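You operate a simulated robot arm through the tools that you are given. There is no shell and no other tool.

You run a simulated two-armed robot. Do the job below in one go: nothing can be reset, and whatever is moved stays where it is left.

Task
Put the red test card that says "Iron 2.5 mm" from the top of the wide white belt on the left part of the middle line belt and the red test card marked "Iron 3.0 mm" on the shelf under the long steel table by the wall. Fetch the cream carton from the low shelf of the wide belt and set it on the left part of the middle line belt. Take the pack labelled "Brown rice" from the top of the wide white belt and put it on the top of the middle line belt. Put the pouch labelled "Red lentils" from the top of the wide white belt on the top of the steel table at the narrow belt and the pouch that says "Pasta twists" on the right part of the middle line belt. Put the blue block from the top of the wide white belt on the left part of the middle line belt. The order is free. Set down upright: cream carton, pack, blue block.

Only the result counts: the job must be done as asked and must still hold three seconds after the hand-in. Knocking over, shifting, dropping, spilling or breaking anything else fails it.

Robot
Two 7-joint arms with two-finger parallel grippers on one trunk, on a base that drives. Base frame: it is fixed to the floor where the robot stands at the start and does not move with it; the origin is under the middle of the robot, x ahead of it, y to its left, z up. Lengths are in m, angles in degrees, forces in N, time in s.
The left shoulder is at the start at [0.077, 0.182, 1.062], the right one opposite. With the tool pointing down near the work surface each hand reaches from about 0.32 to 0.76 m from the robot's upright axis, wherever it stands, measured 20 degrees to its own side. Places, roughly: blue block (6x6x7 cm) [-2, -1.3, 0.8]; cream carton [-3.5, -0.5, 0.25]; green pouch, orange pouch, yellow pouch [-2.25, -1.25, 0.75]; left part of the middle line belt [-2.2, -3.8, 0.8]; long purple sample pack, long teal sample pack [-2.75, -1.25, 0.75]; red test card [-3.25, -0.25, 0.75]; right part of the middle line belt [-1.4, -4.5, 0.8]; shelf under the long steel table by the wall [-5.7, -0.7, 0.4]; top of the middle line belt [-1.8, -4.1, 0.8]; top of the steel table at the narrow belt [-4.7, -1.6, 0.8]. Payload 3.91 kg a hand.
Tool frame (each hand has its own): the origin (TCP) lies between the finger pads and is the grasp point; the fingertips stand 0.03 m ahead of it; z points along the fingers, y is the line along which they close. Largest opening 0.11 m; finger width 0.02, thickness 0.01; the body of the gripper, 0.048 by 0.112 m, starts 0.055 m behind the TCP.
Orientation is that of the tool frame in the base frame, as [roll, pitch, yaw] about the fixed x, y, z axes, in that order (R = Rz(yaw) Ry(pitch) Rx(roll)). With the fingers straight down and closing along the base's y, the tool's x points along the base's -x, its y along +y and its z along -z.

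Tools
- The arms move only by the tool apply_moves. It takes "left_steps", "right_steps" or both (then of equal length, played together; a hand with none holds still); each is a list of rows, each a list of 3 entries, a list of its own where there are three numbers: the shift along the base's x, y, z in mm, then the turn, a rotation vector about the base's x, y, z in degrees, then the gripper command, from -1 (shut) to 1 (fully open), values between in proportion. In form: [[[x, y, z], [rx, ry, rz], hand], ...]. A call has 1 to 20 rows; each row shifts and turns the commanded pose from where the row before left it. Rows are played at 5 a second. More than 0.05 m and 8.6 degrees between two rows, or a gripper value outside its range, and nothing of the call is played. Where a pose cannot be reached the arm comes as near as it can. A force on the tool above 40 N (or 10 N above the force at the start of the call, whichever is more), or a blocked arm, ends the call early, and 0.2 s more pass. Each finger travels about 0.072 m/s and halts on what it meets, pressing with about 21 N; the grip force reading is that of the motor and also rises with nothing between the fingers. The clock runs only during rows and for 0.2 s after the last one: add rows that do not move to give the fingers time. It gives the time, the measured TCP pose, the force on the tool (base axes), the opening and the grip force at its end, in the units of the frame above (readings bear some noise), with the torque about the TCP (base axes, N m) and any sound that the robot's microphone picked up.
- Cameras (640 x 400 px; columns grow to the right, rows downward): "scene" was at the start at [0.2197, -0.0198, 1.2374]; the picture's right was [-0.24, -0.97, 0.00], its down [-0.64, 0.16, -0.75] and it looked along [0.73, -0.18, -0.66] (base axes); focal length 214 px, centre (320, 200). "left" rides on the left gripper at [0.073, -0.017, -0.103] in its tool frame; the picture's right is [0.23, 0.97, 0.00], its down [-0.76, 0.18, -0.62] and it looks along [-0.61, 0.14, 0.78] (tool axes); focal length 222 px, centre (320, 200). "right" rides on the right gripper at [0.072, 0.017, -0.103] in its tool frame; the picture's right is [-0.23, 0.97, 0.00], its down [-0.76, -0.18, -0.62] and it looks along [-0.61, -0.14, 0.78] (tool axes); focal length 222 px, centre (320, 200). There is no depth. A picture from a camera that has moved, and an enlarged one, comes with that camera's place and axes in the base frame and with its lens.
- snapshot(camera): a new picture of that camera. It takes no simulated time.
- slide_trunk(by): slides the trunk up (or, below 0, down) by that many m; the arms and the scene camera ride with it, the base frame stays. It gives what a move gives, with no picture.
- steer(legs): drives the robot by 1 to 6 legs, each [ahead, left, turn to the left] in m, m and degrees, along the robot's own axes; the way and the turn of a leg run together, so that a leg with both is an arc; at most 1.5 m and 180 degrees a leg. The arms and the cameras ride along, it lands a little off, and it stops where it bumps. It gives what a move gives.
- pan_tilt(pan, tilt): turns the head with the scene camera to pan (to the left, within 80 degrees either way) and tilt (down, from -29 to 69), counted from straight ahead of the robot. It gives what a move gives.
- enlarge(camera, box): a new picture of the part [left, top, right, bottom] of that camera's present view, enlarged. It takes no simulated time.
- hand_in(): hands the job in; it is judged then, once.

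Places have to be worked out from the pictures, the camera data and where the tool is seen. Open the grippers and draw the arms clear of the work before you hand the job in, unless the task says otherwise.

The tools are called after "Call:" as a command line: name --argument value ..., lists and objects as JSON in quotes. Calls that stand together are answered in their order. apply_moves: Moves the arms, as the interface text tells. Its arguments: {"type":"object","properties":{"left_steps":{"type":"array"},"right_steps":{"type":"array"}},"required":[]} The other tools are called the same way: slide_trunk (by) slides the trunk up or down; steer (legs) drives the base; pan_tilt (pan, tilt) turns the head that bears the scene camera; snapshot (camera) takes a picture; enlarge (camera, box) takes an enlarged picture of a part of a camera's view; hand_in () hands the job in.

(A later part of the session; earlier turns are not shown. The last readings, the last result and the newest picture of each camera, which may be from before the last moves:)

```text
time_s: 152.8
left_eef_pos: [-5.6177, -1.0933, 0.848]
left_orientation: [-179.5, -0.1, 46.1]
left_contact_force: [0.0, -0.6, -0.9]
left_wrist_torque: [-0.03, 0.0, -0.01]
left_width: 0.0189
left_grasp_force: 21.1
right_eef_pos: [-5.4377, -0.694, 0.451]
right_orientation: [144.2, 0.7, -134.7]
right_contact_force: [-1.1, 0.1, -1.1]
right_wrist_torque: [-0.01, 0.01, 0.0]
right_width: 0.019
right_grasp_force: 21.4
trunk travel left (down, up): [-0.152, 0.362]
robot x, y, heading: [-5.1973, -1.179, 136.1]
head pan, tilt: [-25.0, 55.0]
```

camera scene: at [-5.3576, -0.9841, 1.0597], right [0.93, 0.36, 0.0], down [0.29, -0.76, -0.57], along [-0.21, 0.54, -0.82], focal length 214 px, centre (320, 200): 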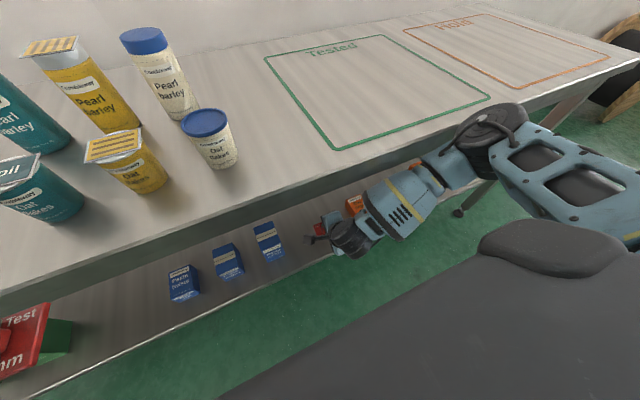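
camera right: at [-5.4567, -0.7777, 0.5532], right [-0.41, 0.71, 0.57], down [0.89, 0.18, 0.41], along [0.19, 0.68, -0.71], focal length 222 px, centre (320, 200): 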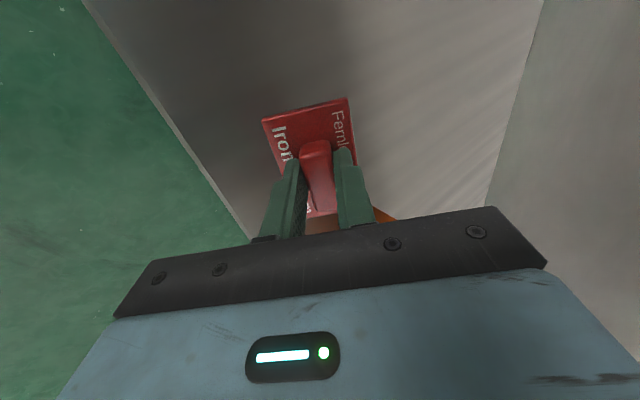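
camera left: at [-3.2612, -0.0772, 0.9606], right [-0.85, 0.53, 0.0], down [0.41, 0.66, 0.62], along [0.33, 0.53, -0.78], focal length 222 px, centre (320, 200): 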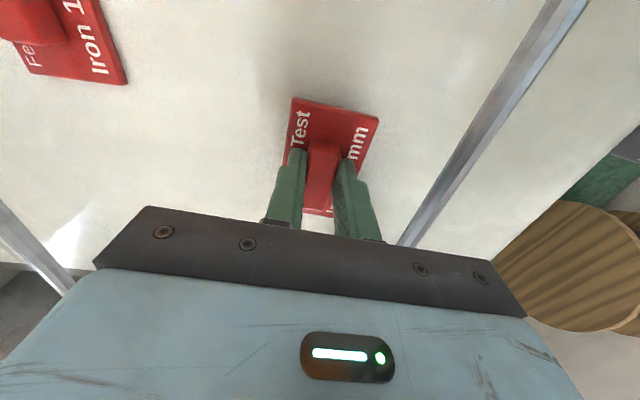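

Call:
slide_trunk --by -0.007

Call:
snapshot --camera "scene"

```text
time_s: 153.4
left_eef_pos: [-5.6171, -1.0953, 0.841]
left_orientation: [-179.1, -0.2, 46.1]
left_contact_force: [-0.2, -0.7, 0.0]
left_wrist_torque: [0.06, -0.01, 0.0]
left_width: 0.0189
left_grasp_force: 21.2
right_eef_pos: [-5.4387, -0.6914, 0.4463]
right_orientation: [143.8, 0.8, -134.8]
right_contact_force: [-1.1, 1.7, 12.3]
right_wrist_torque: [-0.27, 0.37, -0.08]
right_width: 0.0191
right_grasp_force: 21.0
trunk travel left (down, up): [-0.145, 0.369]
robot x, y, heading: [-5.1972, -1.1843, 136.0]
head pan, tilt: [-25.0, 55.0]
```

```text
taken
camera scene: at [-5.359, -0.9867, 1.0275], right [0.93, 0.36, 0.0], down [0.29, -0.76, -0.58], along [-0.21, 0.54, -0.81], focal length 214 px, centre (320, 200)
```

scene: 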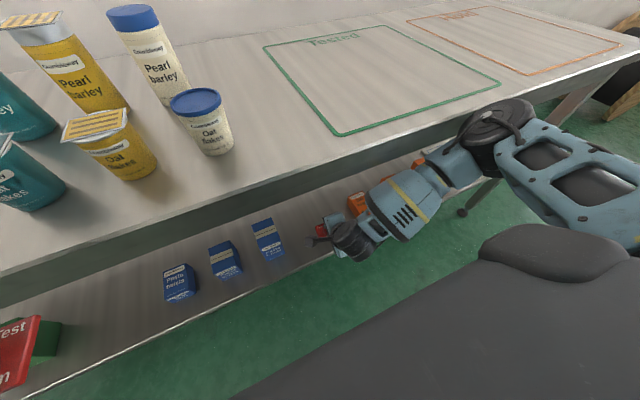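

The plate now presses on the shelf (12 N). I open the fingers slightly to release the card onto the shelf.

Call:
apply_moves --right_steps '[[[0, 0, 0], [0, 0, 0], -0.5], [[0, 0, 0], [0, 0, 0], -0.3], [[0, 0, 0], [0, 0, 0], -0.3], [[0, 0, 0], [0, 0, 0], -0.3]]'

Call:
snapshot --camera "right"

```text
time_s: 154.4
left_eef_pos: [-5.6173, -1.0963, 0.8414]
left_orientation: [-179.2, -0.2, 46.0]
left_contact_force: [0.3, 0.2, 0.1]
left_wrist_torque: [-0.04, -0.03, 0.01]
left_width: 0.019
left_grasp_force: 21.1
right_eef_pos: [-5.4386, -0.6935, 0.4459]
right_orientation: [143.9, 0.8, -134.8]
right_contact_force: [-0.5, 0.2, 13.0]
right_wrist_torque: [-0.09, 0.05, -0.01]
right_width: 0.0345
right_grasp_force: 0.1
trunk travel left (down, up): [-0.145, 0.369]
robot x, y, heading: [-5.1962, -1.1785, 136.2]
head pan, tilt: [-25.0, 55.0]
```

```text
taken
camera right: at [-5.4546, -0.7798, 0.5379], right [-0.4, 0.71, 0.58], down [0.9, 0.18, 0.41], along [0.19, 0.68, -0.71], focal length 222 px, centre (320, 200)
```

right: 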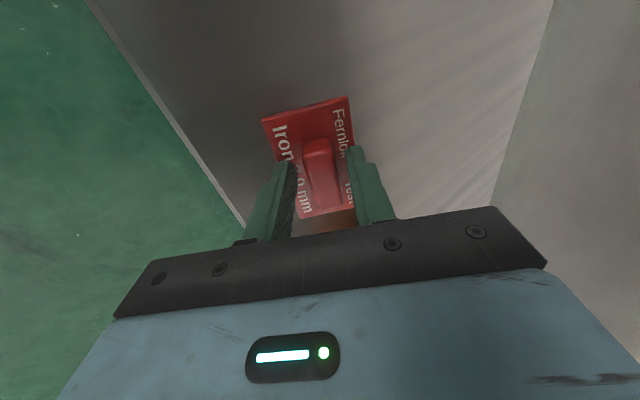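

The card is released but still leaning under the near fingertip; I retreat along the tool axis so it settles flat.

Call:
apply_moves --right_steps '[[[4, -4, 8], [0, 0, 0], -0.3], [[6.4, -6.1, 12.1], [0, 0, 0], -0.3], [[6.4, -6.1, 12.1], [0, 0, 0], -0.3], [[0, 0, 0], [0, 0, 0], -0.3]]'

Call:
snapshot --camera "right"

```text
time_s: 155.4
left_eef_pos: [-5.618, -1.0919, 0.8423]
left_orientation: [-179.3, 0.0, 46.1]
left_contact_force: [0.2, -0.7, -0.8]
left_wrist_torque: [0.01, 0.0, -0.02]
left_width: 0.019
left_grasp_force: 20.4
right_eef_pos: [-5.4257, -0.7063, 0.477]
right_orientation: [143.7, 0.5, -134.7]
right_contact_force: [-0.9, 0.7, -0.4]
right_wrist_torque: [-0.03, -0.01, -0.01]
right_width: 0.0386
right_grasp_force: 0.0
trunk travel left (down, up): [-0.145, 0.369]
robot x, y, heading: [-5.1969, -1.1795, 136.1]
head pan, tilt: [-25.0, 55.0]
```

```text
taken
camera right: at [-5.4412, -0.7936, 0.5693], right [-0.4, 0.71, 0.58], down [0.9, 0.18, 0.41], along [0.19, 0.68, -0.71], focal length 222 px, centre (320, 200)
```

right: 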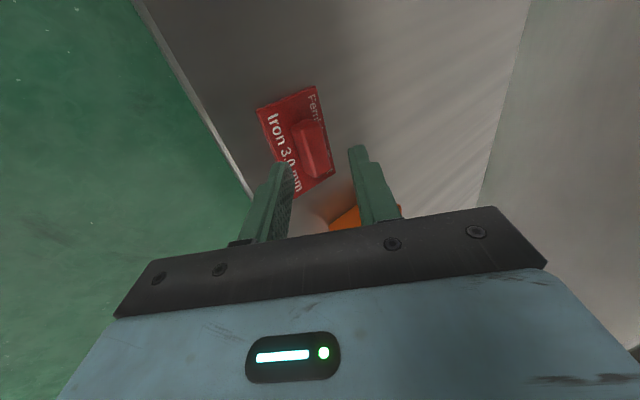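

The card now lies flat on the shelf, inside the front edge. I retreat the hand backward and up out from under the table.

Call:
apply_moves --right_steps '[[[14, -13.5, 10], [0, 0, 0], -0.3], [[20, -19, 4], [0, 0, 0], -0.3], [[20, -19, 0], [-2.4, -2.5, 0], -0.3], [[20, -19, 0], [-2.4, -2.5, 0], -0.3], [[10, -9.5, 0], [-2.4, -2.5, 0], -0.3], [[0, 0, 0], [-4.15, -4.3, 0], -0.3], [[0, 0, 0], [0, 0, 0], -0.3]]'

Call:
snapshot --camera "right"

Call:
snapshot --camera "scene"

```text
time_s: 157.0
left_eef_pos: [-5.6232, -1.0875, 0.8371]
left_orientation: [-180.0, 0.0, 46.2]
left_contact_force: [-0.2, 0.1, -1.0]
left_wrist_torque: [0.01, 0.0, 0.02]
left_width: 0.0189
left_grasp_force: 20.6
right_eef_pos: [-5.3456, -0.7881, 0.4885]
right_orientation: [161.4, 0.9, -134.1]
right_contact_force: [-0.7, -0.4, 0.1]
right_wrist_torque: [0.01, 0.01, -0.01]
right_width: 0.0385
right_grasp_force: 0.0
right hand out of reach, approached as far as the arm can: row 2
trunk travel left (down, up): [-0.145, 0.369]
robot x, y, heading: [-5.1962, -1.1819, 136.2]
head pan, tilt: [-25.0, 55.0]
```

```text
taken
camera right: at [-5.3835, -0.854, 0.5894], right [-0.51, 0.8, 0.32], down [0.79, 0.28, 0.54], along [0.35, 0.53, -0.78], focal length 222 px, centre (320, 200)
```

right: 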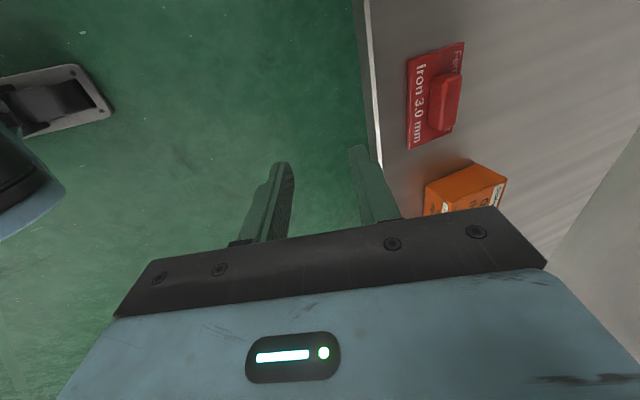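

```text
taken
camera scene: at [-5.3675, -0.9768, 1.0239], right [0.93, 0.36, 0.0], down [0.3, -0.76, -0.57], along [-0.21, 0.54, -0.82], focal length 214 px, centre (320, 200)
```

scene: 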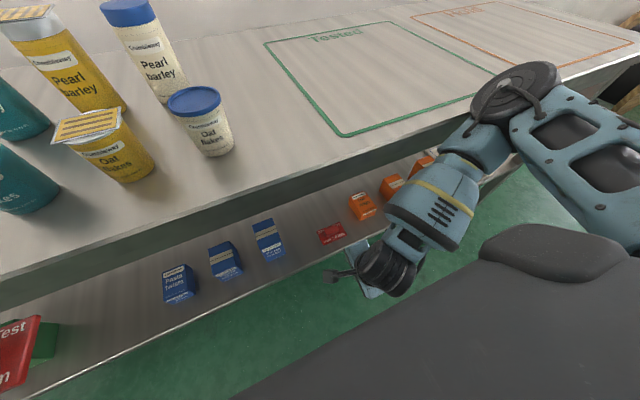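

Card 3.0 lies on the shelf between the blue and orange boxes. I retract the right hand a bit more, straighten it, and then raise the trunk.

Call:
apply_moves --right_steps '[[[14, -13.5, 0], [-4.15, -4.3, 0], -0.3], [[14, -13.5, 5], [-4.15, -4.3, 0], -0.3], [[0, 0, 5], [-4.15, -4.3, 0], -0.3], [[0, 0, 0], [0, 0, 0], -0.3]]'

Call:
slide_trunk --by 0.18

Call:
snapshot --camera "scene"

```text
time_s: 158.0
left_eef_pos: [-5.6232, -1.0882, 0.8368]
left_orientation: [180.0, 0.1, 46.1]
left_contact_force: [0.5, 0.0, -0.6]
left_wrist_torque: [0.0, 0.0, 0.03]
left_width: 0.0191
left_grasp_force: 21.0
right_eef_pos: [-5.3168, -0.8139, 0.4983]
right_orientation: [179.2, 0.9, -134.1]
right_contact_force: [0.8, 0.0, 0.8]
right_wrist_torque: [0.0, -0.01, 0.0]
right_width: 0.0383
right_grasp_force: 0.1
trunk travel left (down, up): [-0.145, 0.369]
robot x, y, heading: [-5.1999, -1.177, 136.3]
head pan, tilt: [-25.0, 55.0]
```

```text
time_s: 160.0
left_eef_pos: [-5.6243, -1.0874, 1.0166]
left_orientation: [180.0, 0.1, 46.1]
left_contact_force: [0.8, -0.4, -0.4]
left_wrist_torque: [0.0, 0.0, 0.0]
left_width: 0.0193
left_grasp_force: 21.1
right_eef_pos: [-5.3174, -0.8121, 0.6776]
right_orientation: [179.1, 1.0, -134.2]
right_contact_force: [1.0, -0.1, 0.7]
right_wrist_torque: [0.03, -0.03, 0.0]
right_width: 0.0385
right_grasp_force: 0.1
trunk travel left (down, up): [-0.325, 0.189]
robot x, y, heading: [-5.1959, -1.1808, 136.3]
head pan, tilt: [-25.0, 55.0]
```

```text
taken
camera scene: at [-5.3236, -1.0169, 1.2182], right [0.93, 0.36, 0.0], down [0.29, -0.76, -0.57], along [-0.21, 0.54, -0.82], focal length 214 px, centre (320, 200)
```

scene: 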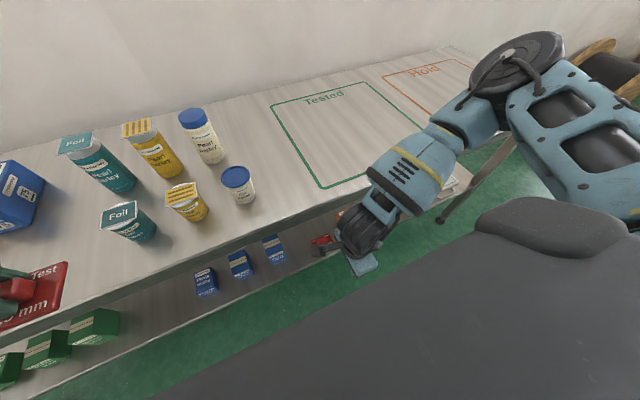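

I raise the right hand, turn it back to its neutral yaw, and then leave the table area.

Call:
apply_moves --right_steps '[[[0, 0, 40], [0, 0, 0], -0.3], [[0, 0, 40], [0, 0, 0], -0.3], [[0, 0, 40], [0, 0, 0], -0.3], [[0, 0, 40], [0, 0, 0], -0.3], [[0, 0, 40], [0, 0, 0], -0.3], [[0, 0, 40], [0, 0, 0], -0.3], [[0, 0, 40], [0, 0, 0], -0.3], [[0, 0, 40], [0, 0, 0], -0.3], [[0, 0, 20], [0, 0, 0], 0]]'

Call:
snapshot --camera "scene"

```text
time_s: 162.0
left_eef_pos: [-5.6224, -1.0876, 1.0177]
left_orientation: [180.0, 0.0, 46.1]
left_contact_force: [0.5, 1.0, -0.2]
left_wrist_torque: [0.01, 0.04, 0.0]
left_width: 0.0188
left_grasp_force: 21.3
right_eef_pos: [-5.3192, -0.814, 1.0176]
right_orientation: [179.2, 0.8, -134.0]
right_contact_force: [0.0, 0.2, 0.2]
right_wrist_torque: [0.01, 0.01, -0.02]
right_width: 0.0549
right_grasp_force: 0.0
trunk travel left (down, up): [-0.325, 0.189]
robot x, y, heading: [-5.1964, -1.1805, 136.1]
head pan, tilt: [-25.0, 55.0]
```

```text
taken
camera scene: at [-5.3234, -1.0171, 1.2182], right [0.93, 0.36, 0.0], down [0.29, -0.76, -0.57], along [-0.21, 0.54, -0.82], focal length 214 px, centre (320, 200)
```

scene: 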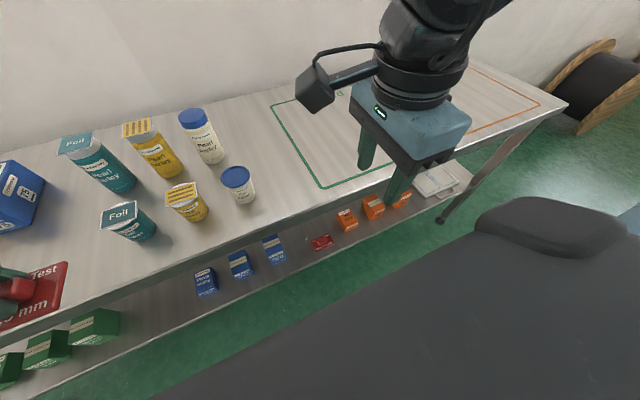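

Everything is in place there. I strafe back along the aisle and turn to face the far side of the wide belt to look for the cream carton on its low shelf.

Call:
steer --legs '[[0, -1.0, 0], [0, 0, -91]]'

Call:
pan_tilt --pan -40 --tilt 40

Call:
snapshot --camera "scene"

Call:
pan_tilt --pan -75 --tilt 25

Call:
snapshot --camera "scene"

```text
time_s: 174.7
left_eef_pos: [-4.445, -0.0396, 1.0174]
left_orientation: [179.9, 0.0, -42.3]
left_contact_force: [0.3, 0.0, -1.1]
left_wrist_torque: [-0.01, 0.03, 0.0]
left_width: 0.0188
left_grasp_force: 20.8
right_eef_pos: [-4.1627, -0.3382, 1.0163]
right_orientation: [179.1, 0.8, 137.4]
right_contact_force: [0.4, -0.3, -0.1]
right_wrist_torque: [-0.04, -0.02, 0.02]
right_width: 0.0551
right_grasp_force: 0.0
trunk travel left (down, up): [-0.325, 0.189]
robot x, y, heading: [-4.5284, -0.4682, 47.5]
head pan, tilt: [-25.0, 55.0]
```

```text
time_s: 175.4
left_eef_pos: [-4.4444, -0.0398, 1.0184]
left_orientation: [180.0, 0.0, -42.4]
left_contact_force: [-0.5, 0.6, -1.0]
left_wrist_torque: [-0.01, 0.0, 0.0]
left_width: 0.0189
left_grasp_force: 21.4
right_eef_pos: [-4.1625, -0.3366, 1.016]
right_orientation: [179.1, 1.0, 137.5]
right_contact_force: [-0.4, -1.1, 0.8]
right_wrist_torque: [0.04, 0.0, -0.01]
right_width: 0.055
right_grasp_force: 0.0
trunk travel left (down, up): [-0.325, 0.189]
robot x, y, heading: [-4.527, -0.4703, 47.6]
head pan, tilt: [-40.0, 40.0]
```

```text
taken
camera scene: at [-4.3509, -0.3544, 1.2388], right [0.13, -0.99, 0.0], down [-0.64, -0.09, -0.77], along [0.76, 0.1, -0.64], focal length 214 px, centre (320, 200)
```

scene: 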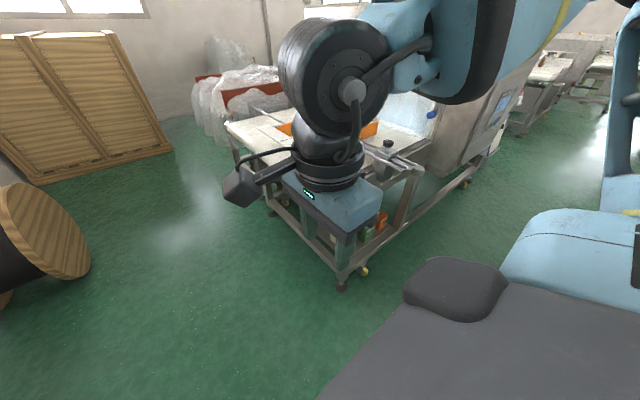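

```text
time_s: 176.5
left_eef_pos: [-4.4444, -0.0397, 1.0162]
left_orientation: [179.9, 0.1, -42.3]
left_contact_force: [-0.2, 0.0, -0.2]
left_wrist_torque: [0.02, -0.02, 0.03]
left_width: 0.019
left_grasp_force: 20.8
right_eef_pos: [-4.164, -0.3384, 1.0163]
right_orientation: [179.1, 0.9, 137.4]
right_contact_force: [-0.1, 0.5, -0.1]
right_wrist_torque: [0.01, -0.03, 0.0]
right_width: 0.055
right_grasp_force: 0.1
trunk travel left (down, up): [-0.325, 0.189]
robot x, y, heading: [-4.5278, -0.4691, 47.4]
head pan, tilt: [-75.0, 25.0]
```

```text
taken
camera scene: at [-4.3533, -0.4081, 1.2622], right [-0.46, -0.89, 0.0], down [-0.38, 0.19, -0.91], along [0.8, -0.42, -0.42], focal length 214 px, centre (320, 200)
```

scene: 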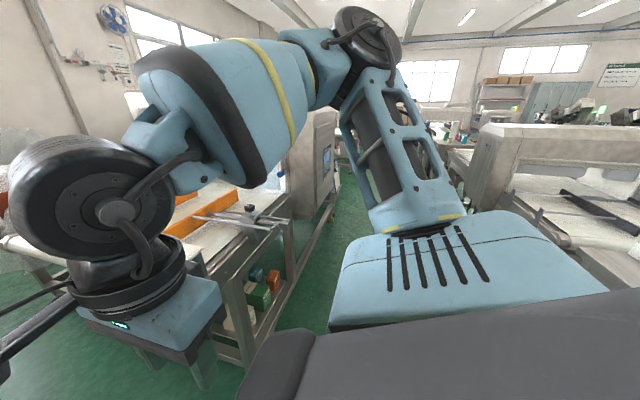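

The low shelf holds orange, green and cream items. I straighten the heading and shift right to stand in front of them.

Call:
steer --legs '[[0, 0, -2.8], [0.05, -0.5, 0]]'

Call:
pan_tilt --pan -5 --tilt 35

Call:
snapshot --camera "scene"

```text
time_s: 181.8
left_eef_pos: [-4.0383, -0.363, 1.017]
left_orientation: [180.0, 0.0, -45.1]
left_contact_force: [0.2, -0.3, 0.1]
left_wrist_torque: [0.01, 0.03, 0.01]
left_width: 0.0188
left_grasp_force: 21.3
right_eef_pos: [-3.7721, -0.6734, 1.0166]
right_orientation: [179.1, 0.8, 134.5]
right_contact_force: [0.2, 0.3, -0.1]
right_wrist_torque: [-0.04, 0.0, 0.0]
right_width: 0.0552
right_grasp_force: 0.0
trunk travel left (down, up): [-0.325, 0.189]
robot x, y, heading: [-4.1431, -0.7908, 44.7]
head pan, tilt: [-75.0, 25.0]
```

```text
time_s: 183.2
left_eef_pos: [-4.0384, -0.3632, 1.0173]
left_orientation: [179.9, -0.1, -45.0]
left_contact_force: [0.2, -0.8, -0.3]
left_wrist_torque: [0.03, 0.0, -0.03]
left_width: 0.019
left_grasp_force: 21.2
right_eef_pos: [-3.7708, -0.6727, 1.0171]
right_orientation: [179.1, 0.8, 134.6]
right_contact_force: [0.2, 0.6, 0.3]
right_wrist_torque: [0.04, 0.0, 0.01]
right_width: 0.0551
right_grasp_force: 0.0
trunk travel left (down, up): [-0.325, 0.189]
robot x, y, heading: [-4.1427, -0.7863, 44.7]
head pan, tilt: [-5.0, 35.0]
```

```text
taken
camera scene: at [-3.9765, -0.6318, 1.2465], right [0.64, -0.77, 0.0], down [-0.44, -0.37, -0.82], along [0.63, 0.52, -0.57], focal length 214 px, centre (320, 200)
```

scene: 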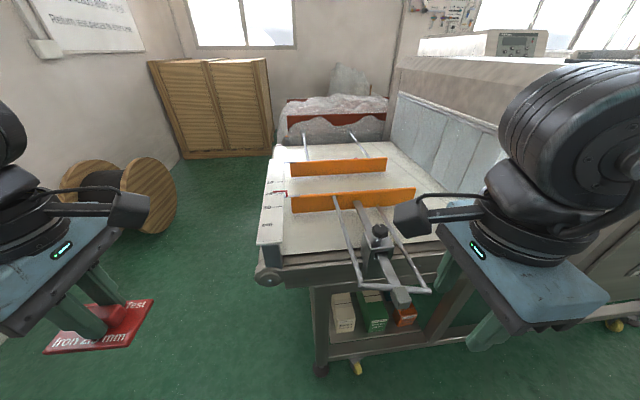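

The cream carton stands on the low shelf next to a green and an orange one. I enlarge that region.

Call:
enlarge --camera "scene" --box '[290, 240, 450, 360]'

Call:
pan_tilt --pan 0 --tilt 50

Call:
snapshot --camera "scene"

```text
3.33 times, centred on (370, 300) of scene
camera zoom: at [-3.9765, -0.6318, 1.2465], right [0.64, -0.77, 0.0], down [-0.44, -0.37, -0.82], along [0.63, 0.52, -0.57], focal length 715 px, centre (153, -133)
```

zoom: 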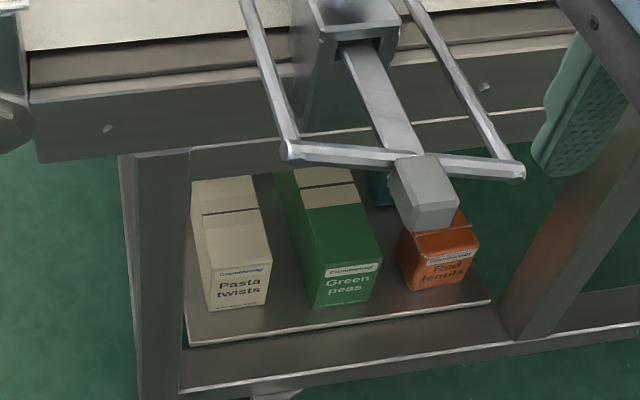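

```text
time_s: 183.9
left_eef_pos: [-4.0378, -0.363, 1.0181]
left_orientation: [179.9, 0.0, -45.1]
left_contact_force: [0.2, 0.6, -0.9]
left_wrist_torque: [0.03, 0.0, -0.02]
left_width: 0.019
left_grasp_force: 20.7
right_eef_pos: [-3.7715, -0.6732, 1.0171]
right_orientation: [179.1, 1.0, 134.6]
right_contact_force: [0.5, -0.7, 0.1]
right_wrist_torque: [0.02, 0.03, -0.01]
right_width: 0.0552
right_grasp_force: 0.2
trunk travel left (down, up): [-0.325, 0.189]
robot x, y, heading: [-4.1452, -0.7845, 44.8]
head pan, tilt: [0.0, 50.0]
```

```text
taken
camera scene: at [-3.9896, -0.6339, 1.2248], right [0.7, -0.71, 0.0], down [-0.54, -0.54, -0.64], along [0.46, 0.45, -0.77], focal length 214 px, centre (320, 200)
```

scene: 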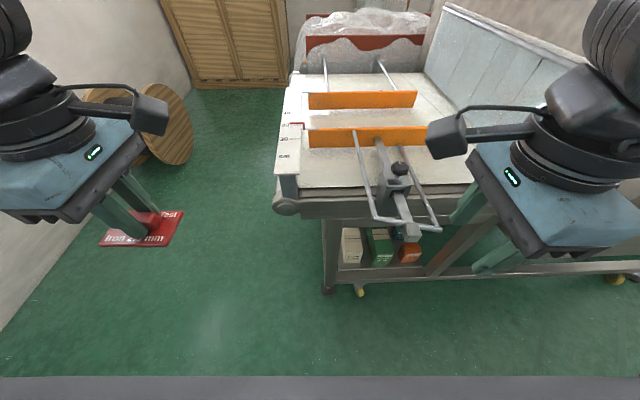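

The cream carton ("Pasta twists" carton) stands at the left end next to the frame leg. To measure it I back up 0.15 m and lower the trunk for a flatter view.

Call:
steer --legs '[[-0.15, 0, 0]]'

Call:
slide_trunk --by -0.3

Call:
pan_tilt --pan 0 --tilt 35

Call:
snapshot --camera "scene"

Call:
enlarge --camera "scene" --box '[270, 170, 430, 270]'

```text
time_s: 185.3
left_eef_pos: [-4.1402, -0.465, 1.0172]
left_orientation: [180.0, 0.0, -45.2]
left_contact_force: [0.3, -0.2, 0.1]
left_wrist_torque: [0.0, 0.01, 0.0]
left_width: 0.0189
left_grasp_force: 21.5
right_eef_pos: [-3.8749, -0.7767, 1.0175]
right_orientation: [179.1, 0.9, 134.7]
right_contact_force: [0.1, -0.2, 0.9]
right_wrist_torque: [0.04, -0.02, -0.02]
right_width: 0.0548
right_grasp_force: 0.0
trunk travel left (down, up): [-0.325, 0.189]
robot x, y, heading: [-4.2418, -0.8854, 45.0]
head pan, tilt: [0.0, 50.0]
```

```text
time_s: 187.5
left_eef_pos: [-4.1386, -0.4636, 0.7667]
left_orientation: [179.4, 0.0, -45.1]
left_contact_force: [0.3, 0.0, -0.3]
left_wrist_torque: [0.01, -0.02, 0.01]
left_width: 0.019
left_grasp_force: 21.2
right_eef_pos: [-3.8684, -0.7714, 0.7653]
right_orientation: [179.4, 0.8, 134.2]
right_contact_force: [-0.9, 0.7, -0.4]
right_wrist_torque: [0.01, 0.03, -0.01]
right_width: 0.0551
right_grasp_force: 0.0
trunk travel left (down, up): [-0.077, 0.437]
robot x, y, heading: [-4.2443, -0.8897, 44.8]
head pan, tilt: [0.0, 50.0]
stopped: the force on the tool passed its limit at 56 N (the readings are from after the stop); the commanded pose is now the measured one
```

```text
time_s: 188.3
left_eef_pos: [-4.1394, -0.4629, 0.7685]
left_orientation: [179.6, 0.0, -45.0]
left_contact_force: [0.2, 0.6, -0.8]
left_wrist_torque: [0.0, 0.01, 0.0]
left_width: 0.0189
left_grasp_force: 21.8
right_eef_pos: [-3.8694, -0.7722, 0.766]
right_orientation: [179.2, 0.8, 134.2]
right_contact_force: [1.9, 2.3, 1.8]
right_wrist_torque: [-0.19, 0.11, -0.04]
right_width: 0.0549
right_grasp_force: 0.3
trunk travel left (down, up): [-0.077, 0.437]
robot x, y, heading: [-4.245, -0.8903, 44.7]
head pan, tilt: [0.0, 35.0]
```

```text
taken
camera scene: at [-4.0216, -0.6657, 0.9716], right [0.7, -0.71, 0.0], down [-0.41, -0.4, -0.82], along [0.58, 0.58, -0.57], focal length 214 px, centre (320, 200)
```

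scene: 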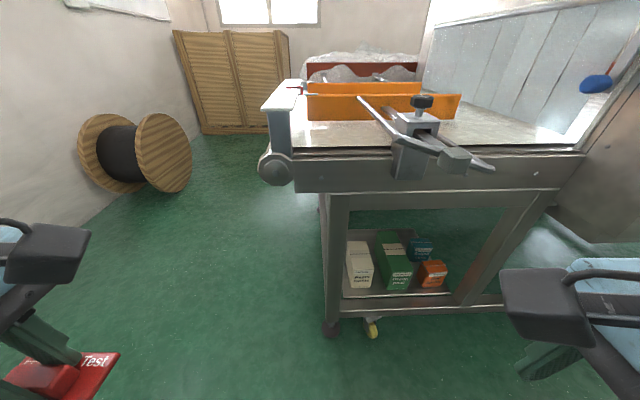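

```text
4.00 times, centred on (350, 220) of scene
camera zoom: at [-4.0216, -0.6657, 0.9716], right [0.7, -0.71, 0.0], down [-0.41, -0.4, -0.82], along [0.58, 0.58, -0.57], focal length 858 px, centre (200, 120)
```

zoom: 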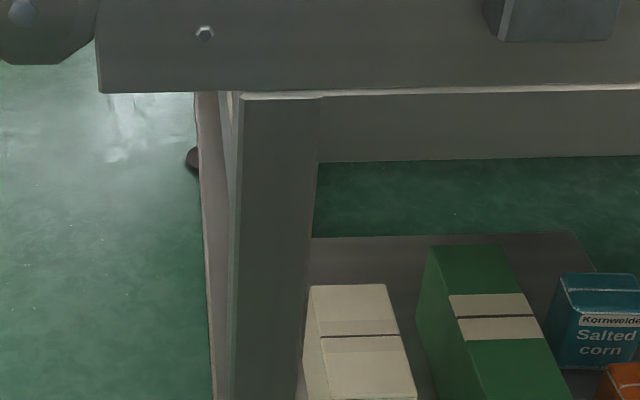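

The lowering stopped on a force spike at trunk −0.25; I look with the wrist cameras to see what touched.

Call:
snapshot --camera "right"

Call:
snapshot --camera "left"

Call:
pan_tilt --pan -50 --tilt 45

Call:
snapshot --camera "scene"

```text
taken
camera right: at [-3.9076, -0.7085, 0.8685], right [0.86, 0.52, 0.02], down [0.39, -0.67, 0.63], along [0.34, -0.53, -0.78], focal length 222 px, centre (320, 200)
```

right: 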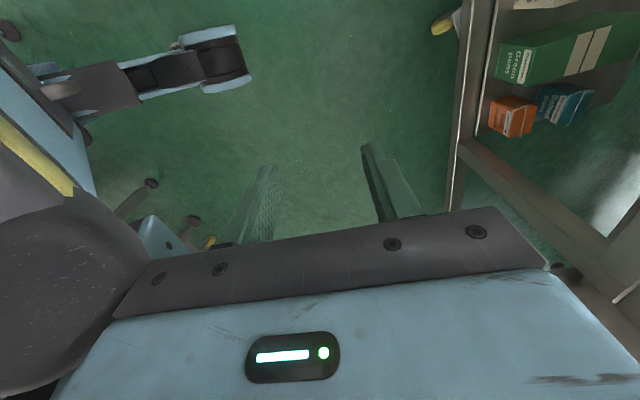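

```text
taken
camera left: at [-4.0747, -0.5026, 0.8709], right [-0.53, -0.85, 0.01], down [-0.66, 0.42, 0.62], along [-0.53, 0.33, -0.78], focal length 222 px, centre (320, 200)
```

left: 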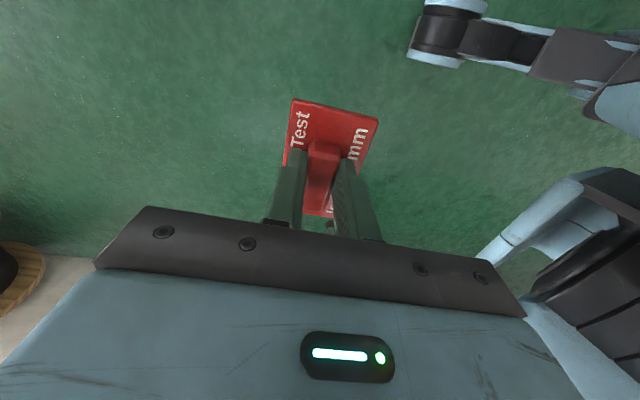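

```text
time_s: 189.4
left_eef_pos: [-4.1393, -0.4619, 0.7686]
left_orientation: [179.6, 0.0, -45.1]
left_contact_force: [-0.3, 1.0, -0.2]
left_wrist_torque: [-0.02, 0.02, 0.01]
left_width: 0.0189
left_grasp_force: 21.6
right_eef_pos: [-3.8697, -0.7712, 0.7659]
right_orientation: [179.3, 0.8, 134.2]
right_contact_force: [1.6, 3.7, 0.9]
right_wrist_torque: [-0.18, 0.12, -0.12]
right_width: 0.055
right_grasp_force: 0.0
trunk travel left (down, up): [-0.077, 0.437]
robot x, y, heading: [-4.2462, -0.8873, 44.7]
head pan, tilt: [-50.0, 45.0]
```

```text
taken
camera scene: at [-4.0031, -0.7351, 0.9569], right [-0.09, -1.0, 0.0], down [-0.7, 0.06, -0.71], along [0.7, -0.06, -0.71], focal length 214 px, centre (320, 200)
```

scene: 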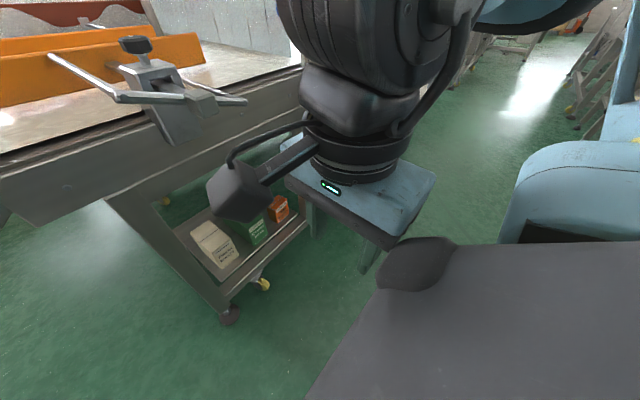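

The lowered torso touched the right gripper (my own body). I move the right hand forward and outward away from the torso, then re-zoom on the carton.

Call:
apply_moves --right_steps '[[[20, 0, 0], [0, 0, 0], 0], [[32, -10, 0], [0, 0, 0], 0], [[32, -10, 0], [0, 0, 0], 0], [[32, -10, 0], [0, 0, 0], 0], [[32, -10, 0], [0, 0, 0], 0], [[0, 0, 0], [0, 0, 0], 0]]'

Call:
pan_tilt --pan 0 --tilt 35

Call:
enlarge --camera "scene" --box '[310, 210, 470, 330]'

Call:
snapshot --camera "right"

```text
time_s: 190.8
left_eef_pos: [-4.1393, -0.463, 0.7679]
left_orientation: [179.6, 0.1, -45.2]
left_contact_force: [0.2, 0.1, 0.2]
left_wrist_torque: [0.0, -0.02, -0.02]
left_width: 0.019
left_grasp_force: 21.0
right_eef_pos: [-3.7227, -0.8111, 0.7666]
right_orientation: [179.2, 0.8, 134.2]
right_contact_force: [0.1, -0.2, 0.0]
right_wrist_torque: [-0.02, 0.04, 0.03]
right_width: 0.0551
right_grasp_force: 0.1
trunk travel left (down, up): [-0.077, 0.437]
robot x, y, heading: [-4.243, -0.8895, 44.6]
head pan, tilt: [-50.0, 45.0]
```

```text
time_s: 192.0
left_eef_pos: [-4.1382, -0.4637, 0.7668]
left_orientation: [179.7, 0.0, -45.1]
left_contact_force: [0.0, 1.2, -0.9]
left_wrist_torque: [0.0, -0.01, 0.0]
left_width: 0.0191
left_grasp_force: 20.2
right_eef_pos: [-3.7216, -0.8115, 0.7664]
right_orientation: [179.3, 0.8, 134.2]
right_contact_force: [-0.4, 0.9, -0.2]
right_wrist_torque: [-0.02, -0.01, -0.01]
right_width: 0.055
right_grasp_force: 0.0
trunk travel left (down, up): [-0.077, 0.437]
robot x, y, heading: [-4.2468, -0.8888, 44.9]
head pan, tilt: [0.0, 35.0]
```

```text
3.33 times, centred on (390, 270) of scene
camera zoom: at [-4.0215, -0.6658, 0.9717], right [0.7, -0.71, 0.0], down [-0.41, -0.4, -0.82], along [0.58, 0.58, -0.57], focal length 715 px, centre (87, -33)
```

zoom: 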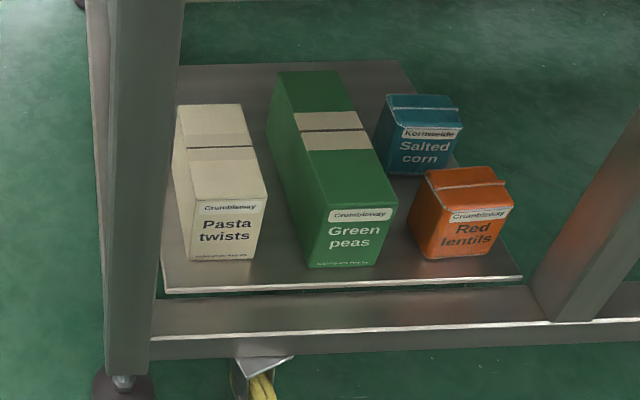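

```text
taken
camera right: at [-3.7602, -0.7478, 0.8688], right [0.86, 0.52, 0.02], down [0.39, -0.67, 0.63], along [0.34, -0.53, -0.78], focal length 222 px, centre (320, 200)
```

right: 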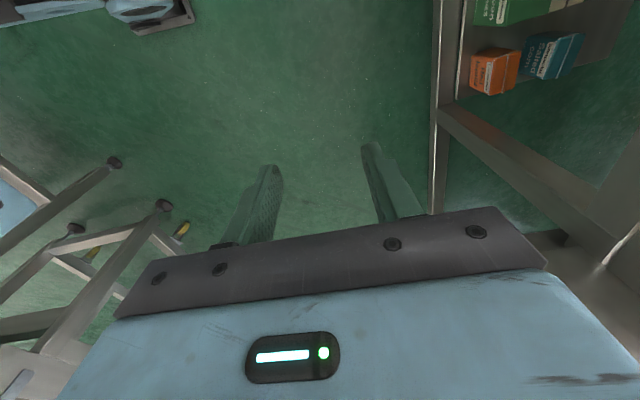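

Triangulation gives the carton: 7.7 cm wide, 14.4 cm deep, 12 cm tall, standing on a shelf at z ≈ 0.18, front face about 0.82 m ahead and 0.16 m right. The guide bracket protrudes above at z ≈ 0.85, so I'll reach in low with a tilted tool; first I rotate the right hand back to its neutral yaw while lowering it.

Call:
apply_moves --right_steps '[[[0, 0, -8], [0, 0, 8.2], 0.5], [[0, 0, -8], [0, 0, 8.2], 1], [[0, 0, -8], [0, 0, 8.2], 1], [[0, 0, -8], [0, 0, 8.2], 1], [[0, 0, -8], [0, 0, 8.2], 1], [[0, 0, -8], [0, 0, 8.2], 1], [[0, 0, -8], [0, 0, 8.2], 1], [[0, 0, -8], [0, 0, 8.2], 1], [[0, 0, -8], [0, 0, 8.2], 1], [[0, 0, -8], [0, 0, 8.2], 1], [[0, 0, -8], [0, 0, 8.2], 1], [[0, 0, 0], [0, 0, 0], 1]]'

Call:
apply_moves --right_steps '[[[0, 0, -20], [5.08, -5.1, 0], 1], [[0, 0, -20], [5.08, -5.1, 0], 1], [[0, 0, -20], [5.08, -5.1, 0], 1], [[0, 0, -20], [5.08, -5.1, 0], 1], [[0, 0, 0], [0, 0, 0], 1]]'

Call:
snapshot --camera "right"

Call:
pan_tilt --pan -25 --tilt 40

Call:
snapshot --camera "scene"

```text
time_s: 194.6
left_eef_pos: [-4.139, -0.4628, 0.767]
left_orientation: [179.6, 0.0, -45.1]
left_contact_force: [-0.1, -0.3, 0.1]
left_wrist_torque: [-0.01, -0.01, -0.01]
left_width: 0.0188
left_grasp_force: 20.6
right_eef_pos: [-3.7223, -0.8113, 0.6777]
right_orientation: [179.3, 0.7, -135.5]
right_contact_force: [-0.4, -0.8, 0.1]
right_wrist_torque: [0.01, -0.03, 0.0]
right_width: 0.1101
right_grasp_force: 0.1
trunk travel left (down, up): [-0.077, 0.437]
robot x, y, heading: [-4.2409, -0.889, 44.8]
head pan, tilt: [0.0, 35.0]
```

```text
time_s: 195.8
left_eef_pos: [-4.1392, -0.4634, 0.7665]
left_orientation: [179.6, 0.0, -45.0]
left_contact_force: [-0.6, 0.9, 0.3]
left_wrist_torque: [-0.01, 0.0, -0.03]
left_width: 0.0191
left_grasp_force: 21.1
right_eef_pos: [-3.6764, -0.7878, 0.5957]
right_orientation: [178.9, 29.6, -135.6]
right_contact_force: [0.4, 0.4, -0.2]
right_wrist_torque: [-0.01, -0.02, 0.0]
right_width: 0.1102
right_grasp_force: 0.1
right hand out of reach, approached as far as the arm can: row 2, 3, 4
trunk travel left (down, up): [-0.077, 0.437]
robot x, y, heading: [-4.2441, -0.8882, 44.9]
head pan, tilt: [0.0, 35.0]
```

```text
taken
camera right: at [-3.7674, -0.8577, 0.6494], right [-0.55, 0.83, 0.13], down [0.39, 0.11, 0.91], along [0.74, 0.55, -0.38], focal length 222 px, centre (320, 200)
```

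right: 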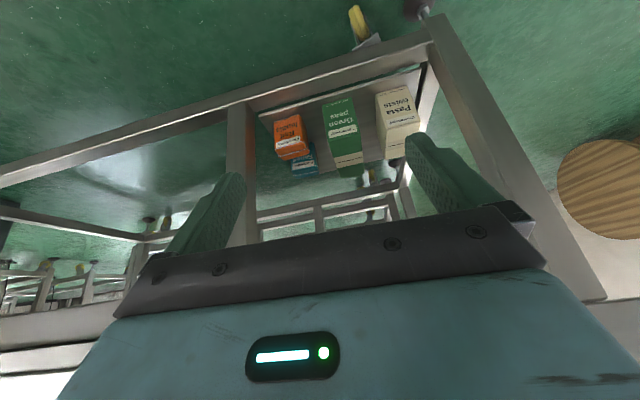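

```text
time_s: 196.7
left_eef_pos: [-4.139, -0.4636, 0.7675]
left_orientation: [179.6, 0.0, -45.1]
left_contact_force: [-0.5, -0.4, 0.5]
left_wrist_torque: [0.03, 0.0, -0.02]
left_width: 0.0191
left_grasp_force: 21.2
right_eef_pos: [-3.6767, -0.7876, 0.5946]
right_orientation: [179.0, 29.6, -135.7]
right_contact_force: [-0.3, 0.0, -0.2]
right_wrist_torque: [0.0, -0.03, 0.01]
right_width: 0.1098
right_grasp_force: 0.0
trunk travel left (down, up): [-0.077, 0.437]
robot x, y, heading: [-4.2433, -0.8876, 44.7]
head pan, tilt: [-25.0, 40.0]
```

```text
taken
camera scene: at [-4.0041, -0.6989, 0.9642], right [0.34, -0.94, 0.0], down [-0.6, -0.22, -0.77], along [0.72, 0.26, -0.64], focal length 214 px, centre (320, 200)
```

scene: 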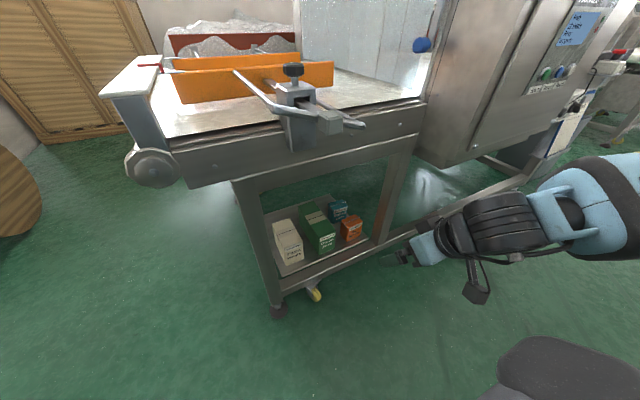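

The wrist camera sees the carton under the frame. I continue lowering, tilting, and shifting toward the carton's line.

Call:
apply_moves --right_steps '[[[-7.9, 15.1, -30], [1.41, -1.42, 0], 1], [[-7.9, 15.1, -30], [1.41, -1.42, 0], 1], [[-7.9, 15.1, -30], [1.41, -1.42, 0], 1], [[-7.9, 15.1, -30], [1.41, -1.42, 0], 1], [[-7.9, 15.1, -30], [1.41, -1.42, 0], 1], [[0, 0, 0], [0, 0, 0], 1]]'

Call:
snapshot --camera "right"

Call:
snapshot --camera "scene"

```text
time_s: 198.1
left_eef_pos: [-4.1384, -0.4637, 0.7675]
left_orientation: [179.6, -0.1, -45.1]
left_contact_force: [0.6, 0.4, -0.7]
left_wrist_torque: [0.01, 0.02, 0.0]
left_width: 0.019
left_grasp_force: 21.0
right_eef_pos: [-3.704, -0.6985, 0.4678]
right_orientation: [179.0, 38.7, -135.7]
right_contact_force: [0.3, 0.0, 0.1]
right_wrist_torque: [-0.02, -0.04, -0.03]
right_width: 0.1097
right_grasp_force: 0.1
right hand out of reach, approached as far as the arm can: row 4, 5
trunk travel left (down, up): [-0.077, 0.437]
robot x, y, heading: [-4.2453, -0.89, 44.7]
head pan, tilt: [-25.0, 40.0]
```

```text
taken
camera right: at [-3.7995, -0.7734, 0.5026], right [-0.56, 0.81, 0.15], down [0.28, 0.01, 0.96], along [0.78, 0.58, -0.23], focal length 222 px, centre (320, 200)
```

right: 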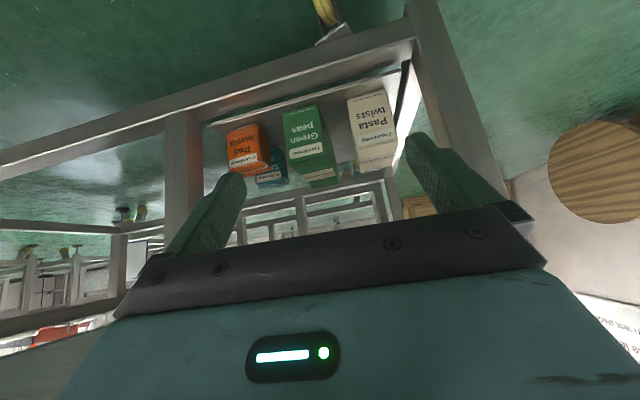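

```text
taken
camera scene: at [-4.0042, -0.6992, 0.9642], right [0.34, -0.94, 0.0], down [-0.6, -0.22, -0.77], along [0.72, 0.26, -0.64], focal length 214 px, centre (320, 200)
```

scene: 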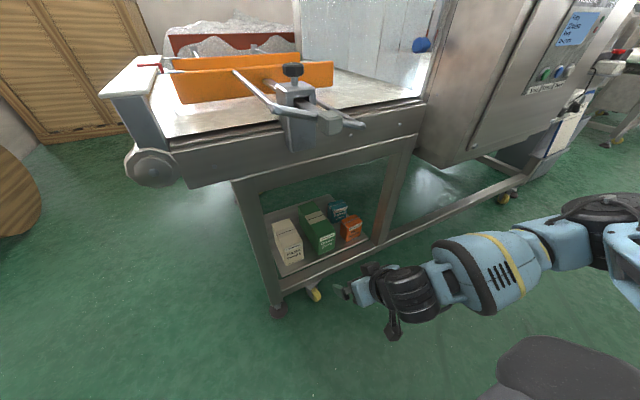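

I lower the trunk a further 5 cm and then test how far forward this arm posture can extend.

Call:
slide_trunk --by -0.06

Call:
apply_moves --right_steps '[[[14, 14, 0], [0, 0, 0], 1], [[14, 14, 0], [0, 0, 0], 1], [[14, 14, 0], [0, 0, 0], 1], [[14, 14, 0], [0, 0, 0], 1], [[0, 0, 0], [0, 0, 0], 1]]'

Call:
snapshot --camera "scene"

```text
time_s: 199.1
left_eef_pos: [-4.14, -0.4607, 0.7077]
left_orientation: [179.5, -0.2, -45.4]
left_contact_force: [1.4, -0.4, -0.6]
left_wrist_torque: [0.01, 0.0, -0.01]
left_width: 0.0191
left_grasp_force: 20.8
right_eef_pos: [-3.7004, -0.6954, 0.4051]
right_orientation: [179.0, 37.0, -135.7]
right_contact_force: [0.3, -0.9, 0.4]
right_wrist_torque: [0.0, 0.03, -0.01]
right_width: 0.1101
right_grasp_force: 0.1
trunk travel left (down, up): [-0.017, 0.497]
robot x, y, heading: [-4.2455, -0.8868, 45.0]
head pan, tilt: [-25.0, 40.0]
```

```text
time_s: 200.3
left_eef_pos: [-4.1383, -0.4619, 0.7081]
left_orientation: [179.5, -0.1, -45.4]
left_contact_force: [0.3, -0.3, 0.1]
left_wrist_torque: [0.01, -0.02, -0.02]
left_width: 0.0188
left_grasp_force: 21.1
right_eef_pos: [-3.6449, -0.6398, 0.4034]
right_orientation: [179.0, 37.0, -135.7]
right_contact_force: [-0.2, -1.2, 0.1]
right_wrist_torque: [-0.02, -0.03, 0.0]
right_width: 0.11
right_grasp_force: 0.1
trunk travel left (down, up): [-0.017, 0.497]
robot x, y, heading: [-4.2457, -0.8896, 45.0]
head pan, tilt: [-25.0, 40.0]
```

```text
taken
camera scene: at [-3.9922, -0.6872, 0.9086], right [0.34, -0.94, 0.0], down [-0.6, -0.22, -0.77], along [0.72, 0.26, -0.64], focal length 214 px, centre (320, 200)
```

scene: 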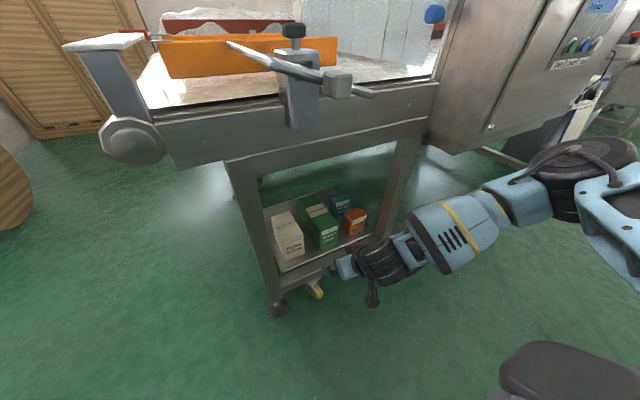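

Forward reach works at this height. I check the carton's position with the right wrist camera.

Call:
snapshot --camera "right"

```text
taken
camera right: at [-3.7397, -0.7144, 0.4422], right [-0.56, 0.82, 0.15], down [0.3, 0.03, 0.95], along [0.77, 0.58, -0.26], focal length 222 px, centre (320, 200)
```

right: 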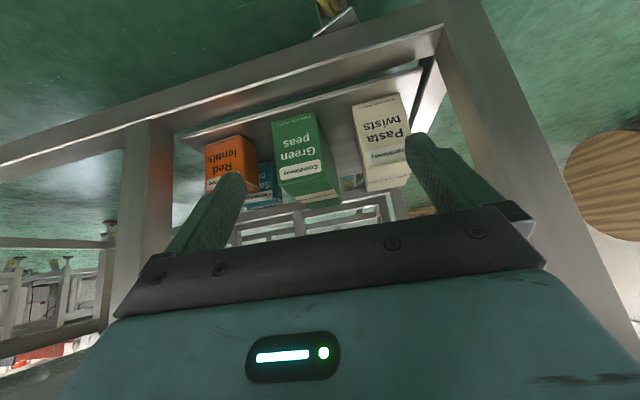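

The carton's front centre is at about (-3.549, -0.423), z 0.19–0.31. Extending the arm lowers the elbow away from the bracket, so I extend the hand further forward at this height first.

Call:
apply_moves --right_steps '[[[21, 21, 0], [1.41, -1.41, 0], 1], [[21, 21, 0], [1.41, -1.41, 0], 1], [[14, 14, 0], [1.41, -1.41, 0], 1], [[0, 0, 0], [0, 0, 0], 1]]'

Call:
snapshot --camera "scene"

Call:
snapshot --camera "right"

```text
time_s: 201.3
left_eef_pos: [-4.138, -0.4615, 0.7076]
left_orientation: [179.4, -0.2, -45.4]
left_contact_force: [0.6, 0.4, -1.0]
left_wrist_torque: [0.02, 0.03, -0.01]
left_width: 0.019
left_grasp_force: 20.6
right_eef_pos: [-3.5885, -0.5838, 0.4052]
right_orientation: [178.9, 42.9, -135.7]
right_contact_force: [-0.1, 0.2, -0.3]
right_wrist_torque: [-0.05, -0.01, -0.02]
right_width: 0.1099
right_grasp_force: 0.1
trunk travel left (down, up): [-0.017, 0.497]
robot x, y, heading: [-4.2457, -0.8891, 44.9]
head pan, tilt: [-25.0, 40.0]
```

```text
taken
camera scene: at [-3.9922, -0.6872, 0.9086], right [0.34, -0.94, 0.0], down [-0.6, -0.22, -0.77], along [0.72, 0.26, -0.64], focal length 214 px, centre (320, 200)
```

scene: 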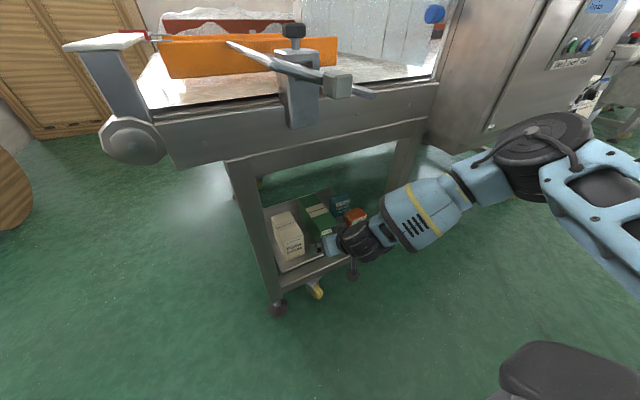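

```text
taken
camera right: at [-3.6858, -0.66, 0.4311], right [-0.57, 0.8, 0.17], down [0.23, -0.04, 0.97], along [0.79, 0.59, -0.16], focal length 222 px, centre (320, 200)
```

right: 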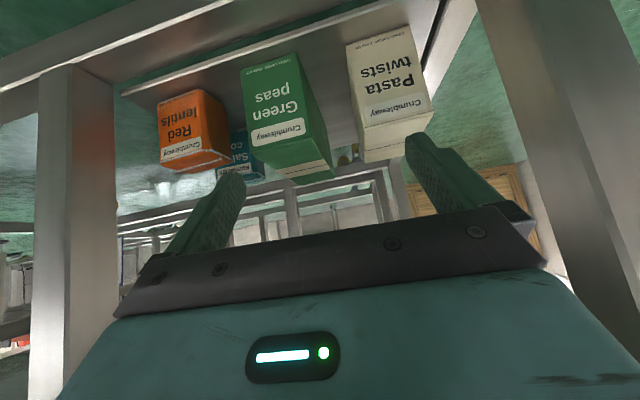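

The arm extends well and the elbow stays clear of the bracket. I strafe the base 8 cm left to line up with the carton and narrow the opening to 10 cm.

Call:
steer --legs '[[0, 0.083, 0]]'

Call:
apply_moves --right_steps '[[[0, 0, -20], [0, 0, 0], 0.82], [[0, 0, -20], [0, 0, 0], 0.82], [[0, 0, 0], [0, 0, 0], 0.82]]'

Call:
snapshot --camera "right"

Call:
snapshot --camera "scene"

```text
time_s: 202.7
left_eef_pos: [-4.1977, -0.4035, 0.7077]
left_orientation: [179.5, -0.1, -45.3]
left_contact_force: [0.8, -0.1, 0.1]
left_wrist_torque: [0.0, -0.01, 0.0]
left_width: 0.0189
left_grasp_force: 20.7
right_eef_pos: [-3.6465, -0.5252, 0.4037]
right_orientation: [178.8, 43.1, -135.7]
right_contact_force: [-0.2, 0.6, 0.1]
right_wrist_torque: [-0.02, 0.0, 0.01]
right_width: 0.11
right_grasp_force: 0.1
trunk travel left (down, up): [-0.017, 0.497]
robot x, y, heading: [-4.3039, -0.8267, 44.9]
head pan, tilt: [-25.0, 40.0]
```

```text
time_s: 203.5
left_eef_pos: [-4.1962, -0.4031, 0.7069]
left_orientation: [179.4, -0.1, -45.3]
left_contact_force: [-0.7, 0.2, 0.1]
left_wrist_torque: [0.03, 0.02, 0.02]
left_width: 0.019
left_grasp_force: 20.8
right_eef_pos: [-3.6473, -0.5257, 0.3662]
right_orientation: [179.0, 43.0, -135.7]
right_contact_force: [0.3, -0.6, 0.2]
right_wrist_torque: [-0.04, 0.0, 0.0]
right_width: 0.1001
right_grasp_force: 0.1
trunk travel left (down, up): [-0.017, 0.497]
robot x, y, heading: [-4.3012, -0.8283, 44.8]
head pan, tilt: [-25.0, 40.0]
```

```text
taken
camera right: at [-3.7443, -0.6018, 0.3916], right [-0.57, 0.8, 0.17], down [0.23, -0.04, 0.97], along [0.79, 0.59, -0.16], focal length 222 px, centre (320, 200)
```

right: 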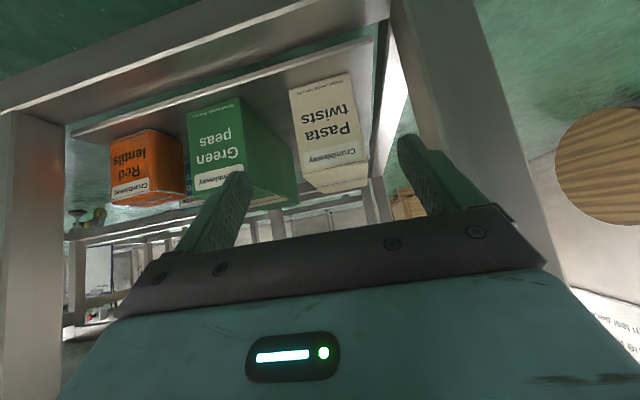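

```text
taken
camera scene: at [-4.0503, -0.6287, 0.9086], right [0.34, -0.94, 0.0], down [-0.6, -0.22, -0.77], along [0.72, 0.26, -0.64], focal length 214 px, centre (320, 200)
```

scene: 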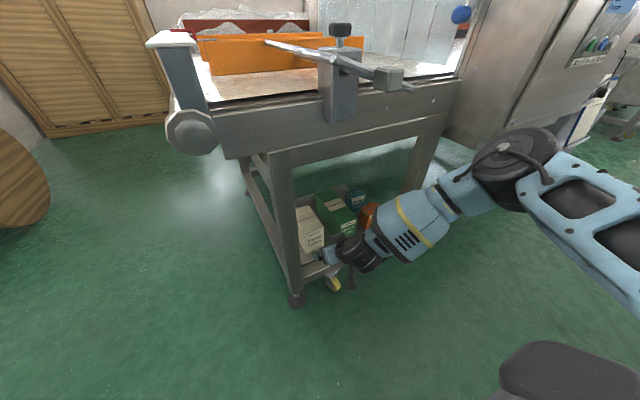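

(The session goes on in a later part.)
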